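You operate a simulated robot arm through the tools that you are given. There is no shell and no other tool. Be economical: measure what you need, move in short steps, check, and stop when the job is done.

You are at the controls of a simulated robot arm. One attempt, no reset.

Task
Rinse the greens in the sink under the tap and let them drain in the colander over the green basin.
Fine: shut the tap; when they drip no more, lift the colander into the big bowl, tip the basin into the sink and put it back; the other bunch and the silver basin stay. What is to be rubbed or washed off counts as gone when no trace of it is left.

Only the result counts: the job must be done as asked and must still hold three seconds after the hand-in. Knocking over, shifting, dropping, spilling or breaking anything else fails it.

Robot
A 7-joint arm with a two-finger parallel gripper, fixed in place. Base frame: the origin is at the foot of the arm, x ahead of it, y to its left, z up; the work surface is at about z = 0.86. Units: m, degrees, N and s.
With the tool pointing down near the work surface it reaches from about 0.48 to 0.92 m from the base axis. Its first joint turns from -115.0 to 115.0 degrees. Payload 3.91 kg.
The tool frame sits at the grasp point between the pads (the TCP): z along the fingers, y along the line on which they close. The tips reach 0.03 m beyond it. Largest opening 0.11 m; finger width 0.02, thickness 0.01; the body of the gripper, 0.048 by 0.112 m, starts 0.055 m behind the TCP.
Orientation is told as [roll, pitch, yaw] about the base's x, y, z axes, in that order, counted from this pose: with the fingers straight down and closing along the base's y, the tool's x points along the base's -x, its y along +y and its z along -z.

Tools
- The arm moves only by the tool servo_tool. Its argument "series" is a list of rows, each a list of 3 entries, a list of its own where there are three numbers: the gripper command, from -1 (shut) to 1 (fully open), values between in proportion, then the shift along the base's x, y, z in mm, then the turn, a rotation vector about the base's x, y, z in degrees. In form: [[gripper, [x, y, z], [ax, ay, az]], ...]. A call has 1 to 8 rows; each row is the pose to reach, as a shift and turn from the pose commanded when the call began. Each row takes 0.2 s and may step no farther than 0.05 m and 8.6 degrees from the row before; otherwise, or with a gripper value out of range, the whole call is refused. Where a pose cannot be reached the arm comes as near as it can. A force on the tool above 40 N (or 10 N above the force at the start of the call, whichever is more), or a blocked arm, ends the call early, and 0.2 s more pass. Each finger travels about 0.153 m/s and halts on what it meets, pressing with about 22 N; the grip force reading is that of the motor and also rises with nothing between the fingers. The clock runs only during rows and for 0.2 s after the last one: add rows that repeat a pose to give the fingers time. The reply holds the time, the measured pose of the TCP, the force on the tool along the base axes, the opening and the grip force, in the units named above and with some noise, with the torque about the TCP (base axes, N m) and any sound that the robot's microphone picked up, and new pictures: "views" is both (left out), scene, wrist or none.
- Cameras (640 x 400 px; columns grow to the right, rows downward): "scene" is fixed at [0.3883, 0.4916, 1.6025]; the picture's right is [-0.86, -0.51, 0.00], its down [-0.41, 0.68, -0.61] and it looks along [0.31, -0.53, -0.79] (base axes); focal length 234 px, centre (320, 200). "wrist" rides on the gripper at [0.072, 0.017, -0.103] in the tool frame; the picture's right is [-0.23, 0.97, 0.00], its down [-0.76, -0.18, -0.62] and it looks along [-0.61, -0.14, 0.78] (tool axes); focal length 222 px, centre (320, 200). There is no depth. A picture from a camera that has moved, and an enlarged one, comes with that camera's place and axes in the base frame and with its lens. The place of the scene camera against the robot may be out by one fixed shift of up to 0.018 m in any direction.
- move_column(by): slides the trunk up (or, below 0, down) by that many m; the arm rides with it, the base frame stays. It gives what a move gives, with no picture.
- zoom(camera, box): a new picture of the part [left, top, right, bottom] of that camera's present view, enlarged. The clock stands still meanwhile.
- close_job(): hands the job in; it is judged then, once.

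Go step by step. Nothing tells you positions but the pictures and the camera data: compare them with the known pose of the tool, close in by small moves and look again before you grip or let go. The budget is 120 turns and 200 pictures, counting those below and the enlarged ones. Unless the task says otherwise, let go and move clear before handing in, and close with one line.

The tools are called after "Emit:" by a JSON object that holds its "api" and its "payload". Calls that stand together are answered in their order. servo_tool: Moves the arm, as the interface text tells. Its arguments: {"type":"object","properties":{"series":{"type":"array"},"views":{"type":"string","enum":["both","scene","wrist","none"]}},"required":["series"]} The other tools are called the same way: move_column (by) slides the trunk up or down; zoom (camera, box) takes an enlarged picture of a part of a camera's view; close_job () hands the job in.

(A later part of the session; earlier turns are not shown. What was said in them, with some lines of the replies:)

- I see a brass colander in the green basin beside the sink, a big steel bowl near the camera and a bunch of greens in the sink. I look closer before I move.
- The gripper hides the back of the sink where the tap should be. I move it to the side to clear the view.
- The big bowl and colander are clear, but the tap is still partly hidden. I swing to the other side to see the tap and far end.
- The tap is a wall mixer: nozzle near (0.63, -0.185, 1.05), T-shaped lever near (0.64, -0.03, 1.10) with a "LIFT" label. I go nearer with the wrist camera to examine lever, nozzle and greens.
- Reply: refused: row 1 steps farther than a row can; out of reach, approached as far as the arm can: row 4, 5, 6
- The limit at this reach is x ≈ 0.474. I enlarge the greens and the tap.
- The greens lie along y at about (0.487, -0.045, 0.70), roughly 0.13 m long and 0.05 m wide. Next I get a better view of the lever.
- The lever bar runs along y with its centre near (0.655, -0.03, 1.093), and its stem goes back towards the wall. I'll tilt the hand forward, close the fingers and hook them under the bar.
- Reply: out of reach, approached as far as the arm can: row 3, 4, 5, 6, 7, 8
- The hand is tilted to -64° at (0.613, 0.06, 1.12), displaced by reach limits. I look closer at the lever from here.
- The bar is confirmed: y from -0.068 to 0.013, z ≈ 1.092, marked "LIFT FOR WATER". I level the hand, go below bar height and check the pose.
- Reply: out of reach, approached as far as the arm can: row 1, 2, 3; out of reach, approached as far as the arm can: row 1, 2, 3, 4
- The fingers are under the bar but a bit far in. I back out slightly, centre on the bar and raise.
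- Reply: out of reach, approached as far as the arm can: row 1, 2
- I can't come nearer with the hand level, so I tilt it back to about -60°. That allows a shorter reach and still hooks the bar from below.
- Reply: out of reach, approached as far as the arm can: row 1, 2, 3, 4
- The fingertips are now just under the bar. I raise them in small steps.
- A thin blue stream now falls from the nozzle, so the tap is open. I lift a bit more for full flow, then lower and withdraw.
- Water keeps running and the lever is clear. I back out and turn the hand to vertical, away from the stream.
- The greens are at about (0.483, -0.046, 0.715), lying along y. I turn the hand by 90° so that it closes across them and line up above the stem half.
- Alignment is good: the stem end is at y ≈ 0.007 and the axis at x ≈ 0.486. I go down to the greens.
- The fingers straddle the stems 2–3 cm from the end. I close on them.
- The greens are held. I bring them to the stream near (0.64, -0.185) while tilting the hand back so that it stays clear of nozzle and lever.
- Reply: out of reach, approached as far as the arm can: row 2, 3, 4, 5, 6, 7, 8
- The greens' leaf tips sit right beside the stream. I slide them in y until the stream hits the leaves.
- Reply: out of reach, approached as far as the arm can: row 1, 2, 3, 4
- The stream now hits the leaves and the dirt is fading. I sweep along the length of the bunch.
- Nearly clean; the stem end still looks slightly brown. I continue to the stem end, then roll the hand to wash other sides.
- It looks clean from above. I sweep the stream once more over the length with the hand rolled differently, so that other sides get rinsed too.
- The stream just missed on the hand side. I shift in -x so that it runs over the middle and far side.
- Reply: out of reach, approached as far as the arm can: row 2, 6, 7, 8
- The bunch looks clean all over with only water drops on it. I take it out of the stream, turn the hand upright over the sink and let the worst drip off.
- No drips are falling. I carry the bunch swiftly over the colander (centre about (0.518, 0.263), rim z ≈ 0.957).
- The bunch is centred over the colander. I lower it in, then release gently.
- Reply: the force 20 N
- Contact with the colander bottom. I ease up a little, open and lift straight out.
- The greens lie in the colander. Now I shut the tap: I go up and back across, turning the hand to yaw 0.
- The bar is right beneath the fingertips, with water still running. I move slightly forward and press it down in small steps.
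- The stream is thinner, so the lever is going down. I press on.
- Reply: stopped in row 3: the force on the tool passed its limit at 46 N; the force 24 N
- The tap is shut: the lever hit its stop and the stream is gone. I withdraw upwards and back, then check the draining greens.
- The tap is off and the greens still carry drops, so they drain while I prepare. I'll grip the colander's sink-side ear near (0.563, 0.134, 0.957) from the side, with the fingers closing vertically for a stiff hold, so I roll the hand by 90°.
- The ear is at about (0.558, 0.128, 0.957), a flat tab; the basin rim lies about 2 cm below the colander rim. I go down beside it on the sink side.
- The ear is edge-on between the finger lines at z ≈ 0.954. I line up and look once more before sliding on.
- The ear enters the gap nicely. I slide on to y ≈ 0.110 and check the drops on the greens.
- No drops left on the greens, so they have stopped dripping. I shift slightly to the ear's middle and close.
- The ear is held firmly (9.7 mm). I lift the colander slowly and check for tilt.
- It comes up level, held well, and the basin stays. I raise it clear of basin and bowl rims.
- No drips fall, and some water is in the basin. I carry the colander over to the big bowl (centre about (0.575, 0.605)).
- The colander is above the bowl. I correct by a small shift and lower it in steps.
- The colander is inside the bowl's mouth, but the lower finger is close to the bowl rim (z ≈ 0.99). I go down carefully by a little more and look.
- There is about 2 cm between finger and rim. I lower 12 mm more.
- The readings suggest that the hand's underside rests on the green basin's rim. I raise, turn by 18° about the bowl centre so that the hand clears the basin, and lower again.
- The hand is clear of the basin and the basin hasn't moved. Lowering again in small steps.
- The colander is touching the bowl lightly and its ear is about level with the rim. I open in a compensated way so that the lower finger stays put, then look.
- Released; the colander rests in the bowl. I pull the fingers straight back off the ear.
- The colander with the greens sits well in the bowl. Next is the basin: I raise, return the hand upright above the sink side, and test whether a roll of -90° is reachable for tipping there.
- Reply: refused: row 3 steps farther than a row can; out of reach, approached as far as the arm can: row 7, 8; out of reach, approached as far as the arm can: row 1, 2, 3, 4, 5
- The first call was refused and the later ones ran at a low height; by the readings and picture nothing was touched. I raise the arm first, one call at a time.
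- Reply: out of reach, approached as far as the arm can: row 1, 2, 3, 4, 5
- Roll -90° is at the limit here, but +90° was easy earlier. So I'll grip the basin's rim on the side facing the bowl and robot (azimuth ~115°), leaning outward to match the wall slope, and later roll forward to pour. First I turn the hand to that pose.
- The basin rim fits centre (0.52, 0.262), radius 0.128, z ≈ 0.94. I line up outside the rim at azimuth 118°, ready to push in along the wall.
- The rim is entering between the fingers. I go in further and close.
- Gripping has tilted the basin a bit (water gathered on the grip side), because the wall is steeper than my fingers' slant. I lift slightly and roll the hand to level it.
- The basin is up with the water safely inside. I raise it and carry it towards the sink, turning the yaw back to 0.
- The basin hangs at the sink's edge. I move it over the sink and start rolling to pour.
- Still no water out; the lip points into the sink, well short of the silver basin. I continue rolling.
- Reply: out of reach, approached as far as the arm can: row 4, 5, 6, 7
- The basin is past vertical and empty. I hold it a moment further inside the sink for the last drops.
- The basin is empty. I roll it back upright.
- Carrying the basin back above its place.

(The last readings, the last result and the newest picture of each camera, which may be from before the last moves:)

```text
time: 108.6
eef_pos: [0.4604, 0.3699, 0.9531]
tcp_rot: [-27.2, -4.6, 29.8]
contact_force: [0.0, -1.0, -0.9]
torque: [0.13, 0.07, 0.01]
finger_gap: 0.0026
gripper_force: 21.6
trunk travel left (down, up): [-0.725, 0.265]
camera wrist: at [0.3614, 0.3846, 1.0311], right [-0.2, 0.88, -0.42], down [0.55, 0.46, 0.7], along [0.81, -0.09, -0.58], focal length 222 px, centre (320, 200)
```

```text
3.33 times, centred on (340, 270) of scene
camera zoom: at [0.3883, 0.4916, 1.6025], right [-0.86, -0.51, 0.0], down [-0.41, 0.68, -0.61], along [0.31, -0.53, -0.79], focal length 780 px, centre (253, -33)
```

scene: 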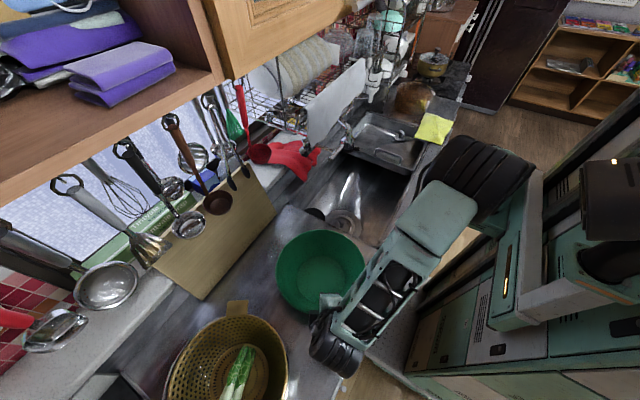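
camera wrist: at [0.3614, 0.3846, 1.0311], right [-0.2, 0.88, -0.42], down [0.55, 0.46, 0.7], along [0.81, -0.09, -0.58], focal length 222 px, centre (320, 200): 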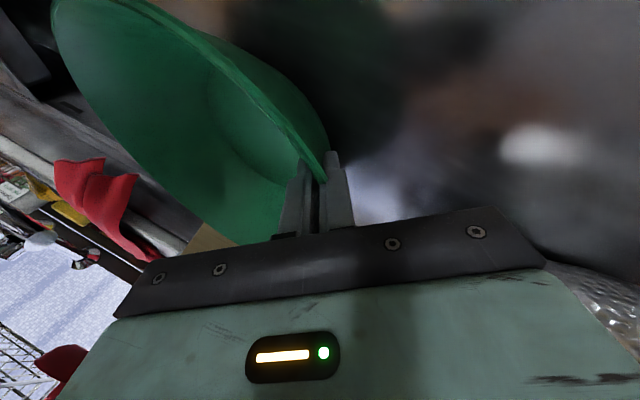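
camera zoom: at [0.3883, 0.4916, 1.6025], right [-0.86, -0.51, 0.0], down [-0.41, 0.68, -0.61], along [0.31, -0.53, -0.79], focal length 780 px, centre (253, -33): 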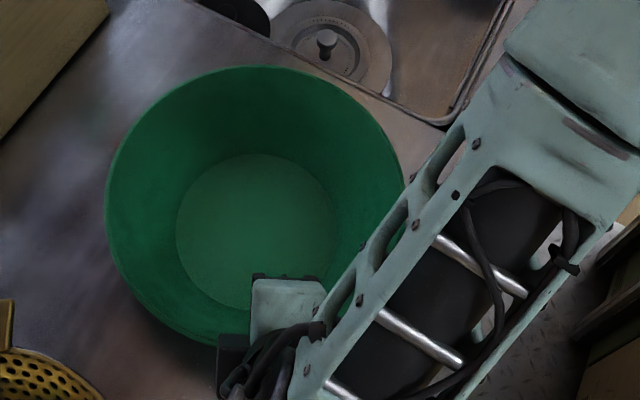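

The basin is level. Compared with the picture before the grip it sits about 2 cm off in +y and a little in +x, so I correct by (-8, -20) mm and lower.

Emit:
{"api": "servo_tool", "payload": {"series": [[-1, [-4, -10, 0], [0, 0, 0]], [-1, [-8, -20, 0], [0, 0, 0]], [-1, [-8, -20, -5], [0, 0, 0]], [-1, [-8, -20, -9], [0, 0, 0]]]}}

Emit:
{"api": "zoom", "payload": {"camera": "scene", "box": [260, 210, 420, 330]}}

```text
time: 109.6
eef_pos: [0.4511, 0.3492, 0.9456]
tcp_rot: [-27.2, -4.6, 29.9]
contact_force: [0.1, 2.2, 5.7]
torque: [-0.61, -0.7, 0.16]
finger_gap: 0.0032
gripper_force: 22.3
trunk travel left (down, up): [-0.725, 0.265]
camera wrist: at [0.353, 0.3643, 1.0226], right [-0.2, 0.88, -0.42], down [0.55, 0.46, 0.7], along [0.81, -0.09, -0.58], focal length 222 px, centre (320, 200)
```

scene: 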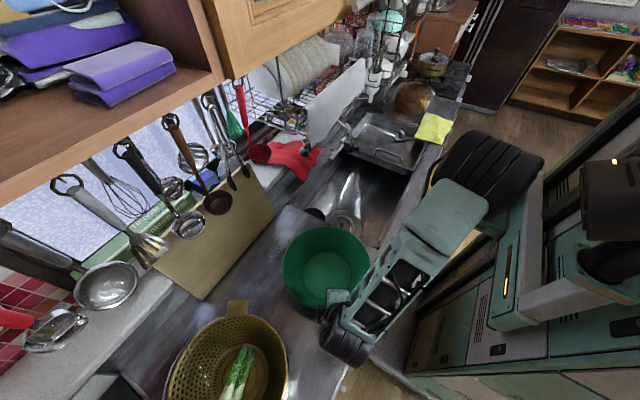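
wrist: 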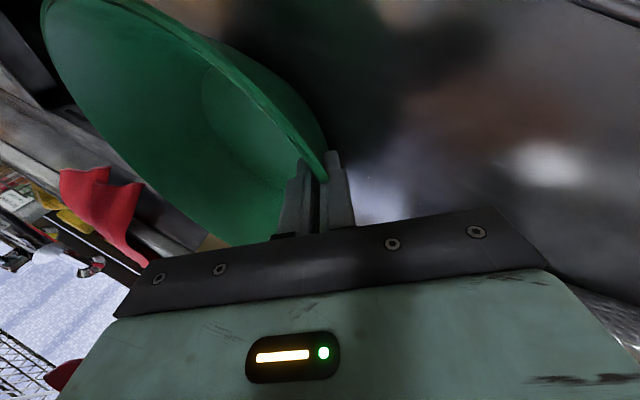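

```text
3.33 times, centred on (340, 270) of scene
camera zoom: at [0.3883, 0.4916, 1.6025], right [-0.86, -0.51, 0.0], down [-0.41, 0.68, -0.61], along [0.31, -0.53, -0.79], focal length 780 px, centre (253, -33)
```

zoom: 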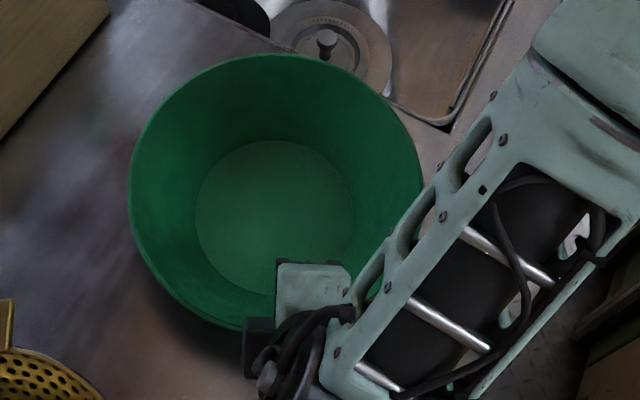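

The far edge touches the counter and the outline matches the original place. I lower the grip side a little more, then open.

Emit:
{"api": "servo_tool", "payload": {"series": [[-1, [0, 0, -2], [-1, -0.5, 0]], [-1, [0, 0, -4], [-2, -1, 0]], [-1, [0, 0, -5], [-2.6, -1.5, 0]]], "views": "wrist"}}

Emit:
{"api": "zoom", "payload": {"camera": "scene", "box": [260, 210, 420, 330]}}

```text
time: 110.4
eef_pos: [0.4512, 0.3485, 0.9391]
tcp_rot: [-30.2, -4.7, 30.0]
contact_force: [-2.6, 2.3, 7.5]
torque: [-0.14, -0.83, 0.13]
finger_gap: 0.0028
gripper_force: 22.1
trunk travel left (down, up): [-0.725, 0.265]
camera wrist: at [0.3511, 0.3677, 1.0139], right [-0.19, 0.86, -0.47], down [0.53, 0.49, 0.69], along [0.82, -0.12, -0.55], focal length 222 px, centre (320, 200)
```

wrist: 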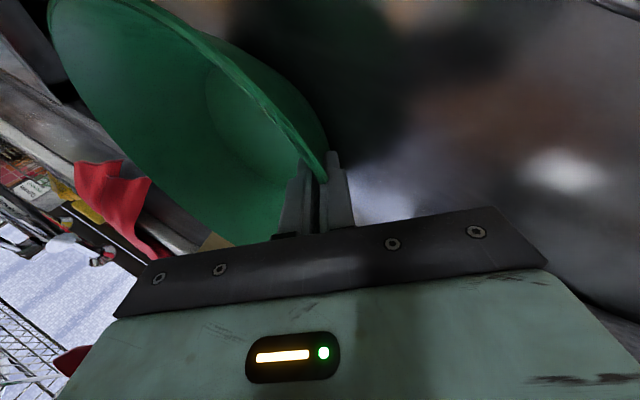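

```text
3.33 times, centred on (340, 270) of scene
camera zoom: at [0.3883, 0.4916, 1.6025], right [-0.86, -0.51, 0.0], down [-0.41, 0.68, -0.61], along [0.31, -0.53, -0.79], focal length 780 px, centre (253, -33)
```

zoom: 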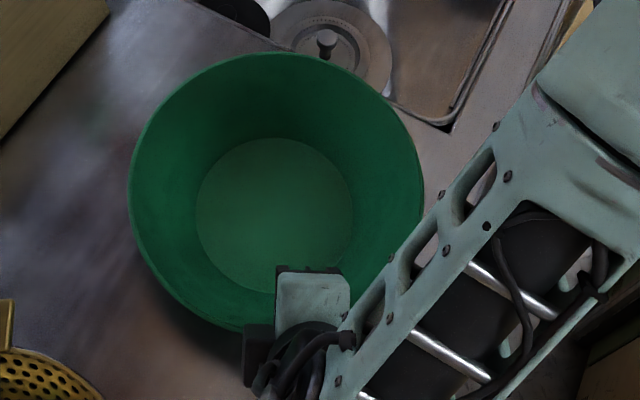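

Practically resting. I open gradually, letting it settle.

Emit:
{"api": "servo_tool", "payload": {"series": [[-0.9, [0, 0, 0], [0, 0, 0]], [-0.75, [0, 0, 0], [0, 0, 0]], [-0.5, [0, 0, 0], [0, 0, 0]], [-0.3, [0, 0, 0], [0, 0, 0]], [-0.3, [0, 0, 0], [0, 0, 0]]]}}

Emit:
{"api": "zoom", "payload": {"camera": "scene", "box": [260, 210, 420, 330]}}

Emit:
{"api": "zoom", "payload": {"camera": "wrist", "box": [160, 80, 480, 280]}}

```text
time: 111.6
eef_pos: [0.4501, 0.3473, 0.9401]
tcp_rot: [-30.2, -4.6, 29.9]
contact_force: [-1.3, -0.5, 0.4]
torque: [-0.01, 0.01, -0.01]
finger_gap: 0.0385
gripper_force: 0.2
trunk travel left (down, up): [-0.725, 0.265]
camera wrist: at [0.3514, 0.3676, 1.0135], right [-0.19, 0.86, -0.47], down [0.53, 0.49, 0.69], along [0.82, -0.12, -0.55], focal length 222 px, centre (320, 200)
```

scene: 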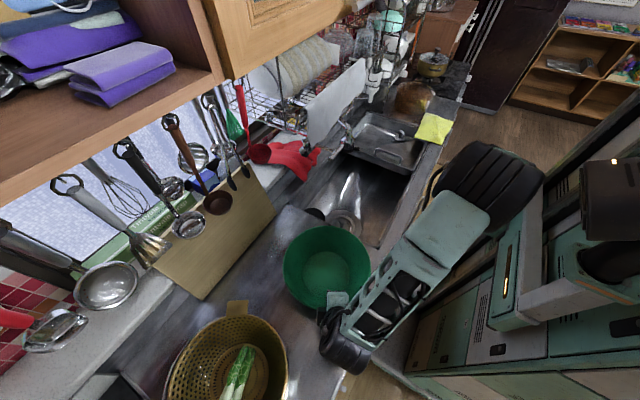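
wrist: 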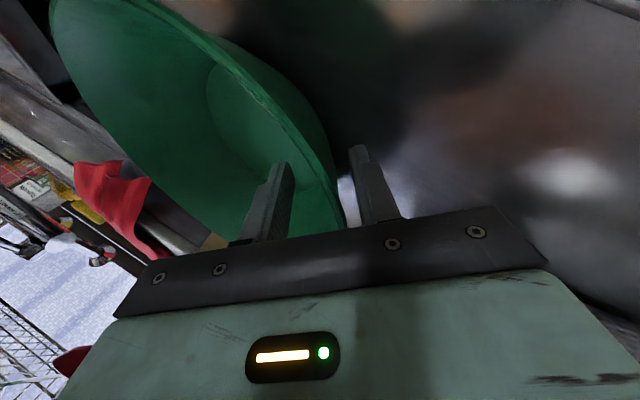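

```text
3.33 times, centred on (340, 270) of scene
camera zoom: at [0.3883, 0.4916, 1.6025], right [-0.86, -0.51, 0.0], down [-0.41, 0.68, -0.61], along [0.31, -0.53, -0.79], focal length 780 px, centre (253, -33)
```

zoom: 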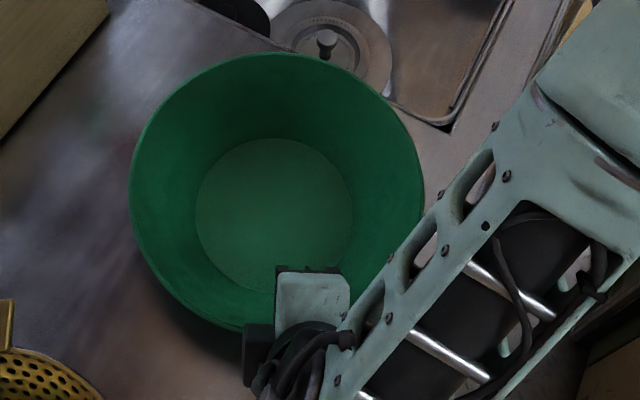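

```text
2.00 times, centred on (320, 180) of wrist
camera zoom: at [0.3514, 0.3676, 1.0135], right [-0.19, 0.86, -0.47], down [0.53, 0.49, 0.69], along [0.82, -0.12, -0.55], focal length 444 px, centre (320, 240)
```

zoom: 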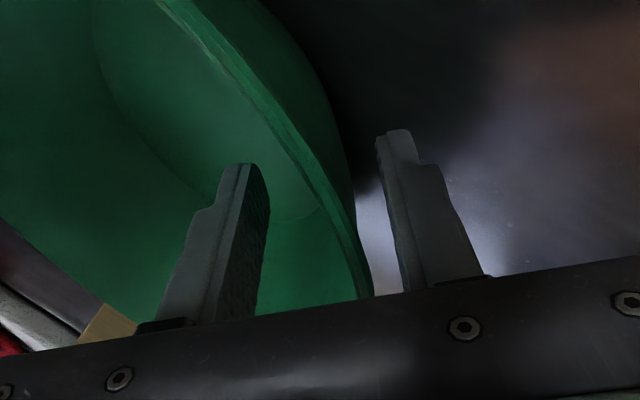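

The basin stands at its place with its wall free between the fingers. I withdraw along the finger direction.

Emit:
{"api": "servo_tool", "payload": {"series": [[-0.3, [-2, 4, 0], [0, 0, 0]], [-0.3, [-8, 14, 20], [0, 0, 0]], [-0.3, [-18, 32, 52], [0, 0, 0]], [-0.3, [-28, 48, 88], [0, 0, 0]], [-0.3, [-28, 48, 130], [0, 0, 0]], [-0.3, [-28, 48, 175], [0, 0, 0]]]}}

```text
time: 113.0
eef_pos: [0.4293, 0.3942, 1.1123]
tcp_rot: [-30.3, -4.4, 29.4]
contact_force: [-0.3, 0.8, -0.6]
torque: [-0.01, 0.01, -0.03]
finger_gap: 0.0387
gripper_force: 0.0
trunk travel left (down, up): [-0.725, 0.265]
camera wrist: at [0.3289, 0.4142, 1.1859], right [-0.18, 0.86, -0.47], down [0.54, 0.49, 0.68], along [0.82, -0.13, -0.55], focal length 222 px, centre (320, 200)
```

scene: 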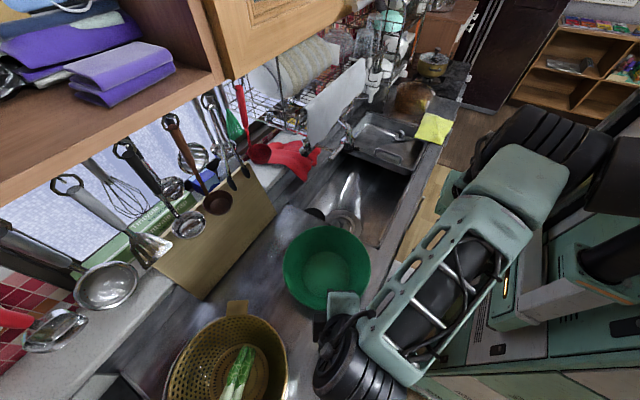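
wrist: 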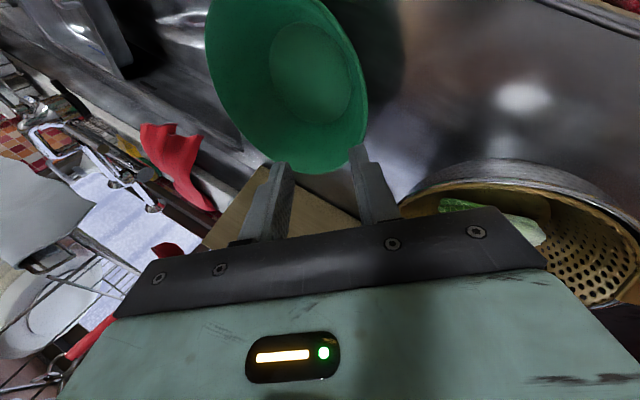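

Everything is in place. I move clear and do a last check of greens, basin, counter and tap.

Emit:
{"api": "servo_tool", "payload": {"series": [[-0.3, [5, -5, 45], [0, 0, 0]], [-0.3, [20, -10, 90], [6.9, 3.9, 0]], [-0.3, [40, -15, 130], [13.8, 7.8, 0]], [-0.3, [55, -20, 160], [20.7, 11.7, 0]], [-0.3, [60, -20, 180], [26, 14.7, 0]]]}}

Emit:
{"api": "zoom", "payload": {"camera": "wrist", "box": [320, 0, 640, 240]}}

Emit:
{"api": "zoom", "payload": {"camera": "scene", "box": [150, 120, 450, 400]}}

Emit:
{"api": "zoom", "payload": {"camera": "scene", "box": [190, 320, 290, 400]}}

```text
time: 114.2
eef_pos: [0.4826, 0.3774, 1.2955]
tcp_rot: [-0.1, -4.3, 27.7]
contact_force: [0.3, -0.6, 0.4]
torque: [-0.03, -0.01, 0.02]
finger_gap: 0.0388
gripper_force: 0.0
trunk travel left (down, up): [-0.725, 0.265]
camera wrist: at [0.4052, 0.3553, 1.3926], right [-0.25, 0.97, 0.01], down [0.71, 0.18, 0.68], along [0.65, 0.18, -0.73], focal length 222 px, centre (320, 200)
```

scene: 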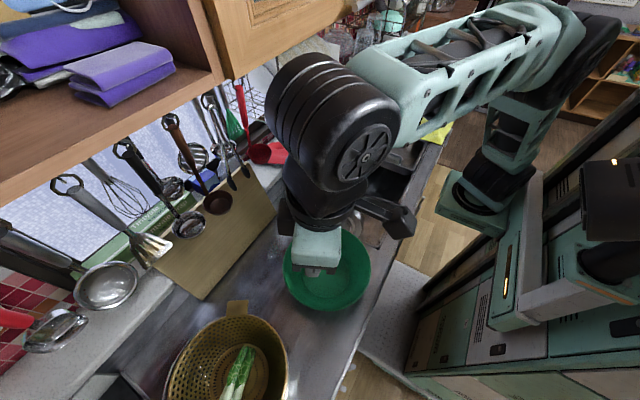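
wrist: 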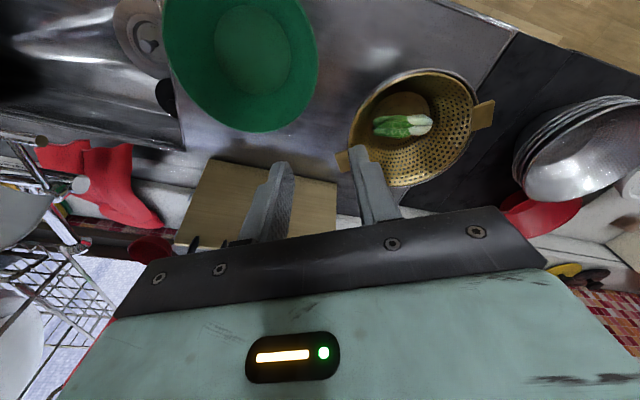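

```text
1.67 times, centred on (480, 120) of wrist
camera zoom: at [0.4052, 0.3553, 1.3926], right [-0.25, 0.97, 0.01], down [0.71, 0.18, 0.68], along [0.65, 0.18, -0.73], focal length 370 px, centre (53, 333)
```

zoom: 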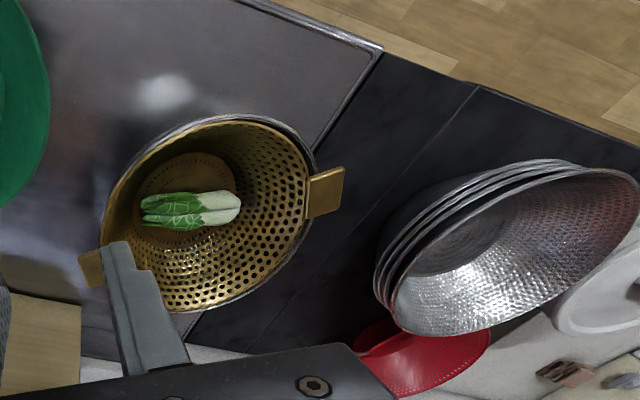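

```text
1.43 times, centred on (300, 260) of scene
camera zoom: at [0.3883, 0.4916, 1.6025], right [-0.86, -0.51, 0.0], down [-0.41, 0.68, -0.61], along [0.31, -0.53, -0.79], focal length 334 px, centre (349, 114)
```

zoom: 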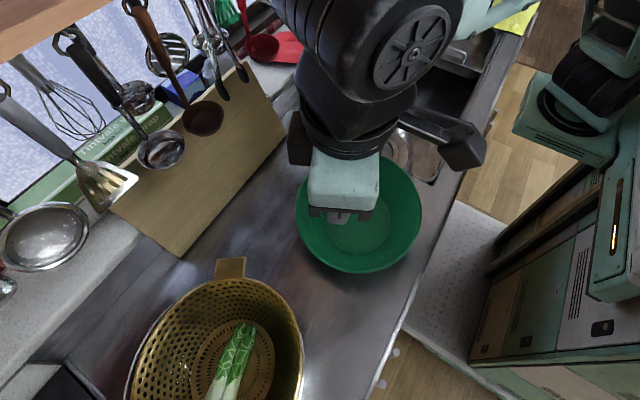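

```text
5.00 times, centred on (240, 360) of scene
camera zoom: at [0.3883, 0.4916, 1.6025], right [-0.86, -0.51, 0.0], down [-0.41, 0.68, -0.61], along [0.31, -0.53, -0.79], focal length 1169 px, centre (720, -600)
```

zoom: 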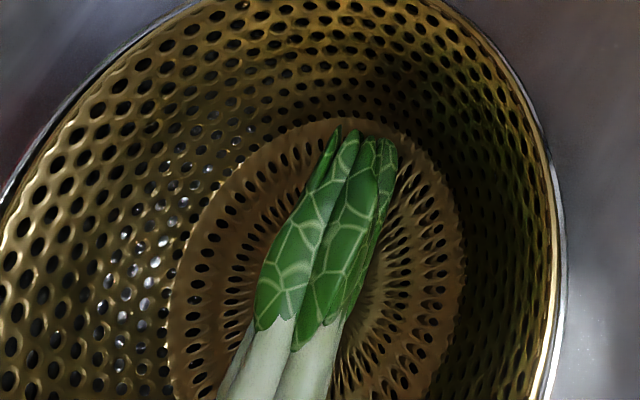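

The greens are clean and drip-free in the colander, which sits in the big bowl. The basin is empty and back in its place, the tap is shut, and the arm is clear.

Emit:
{"api": "close_job", "payload": {}}

```text
The job is handed in.
```

The job is handed in. The greens are rinsed clean and drained, and they sit in the colander in the big bowl. The tap is shut, and the green basin is emptied into the sink and back in its place. I did not touch the silver basin, and I never saw the other bunch.
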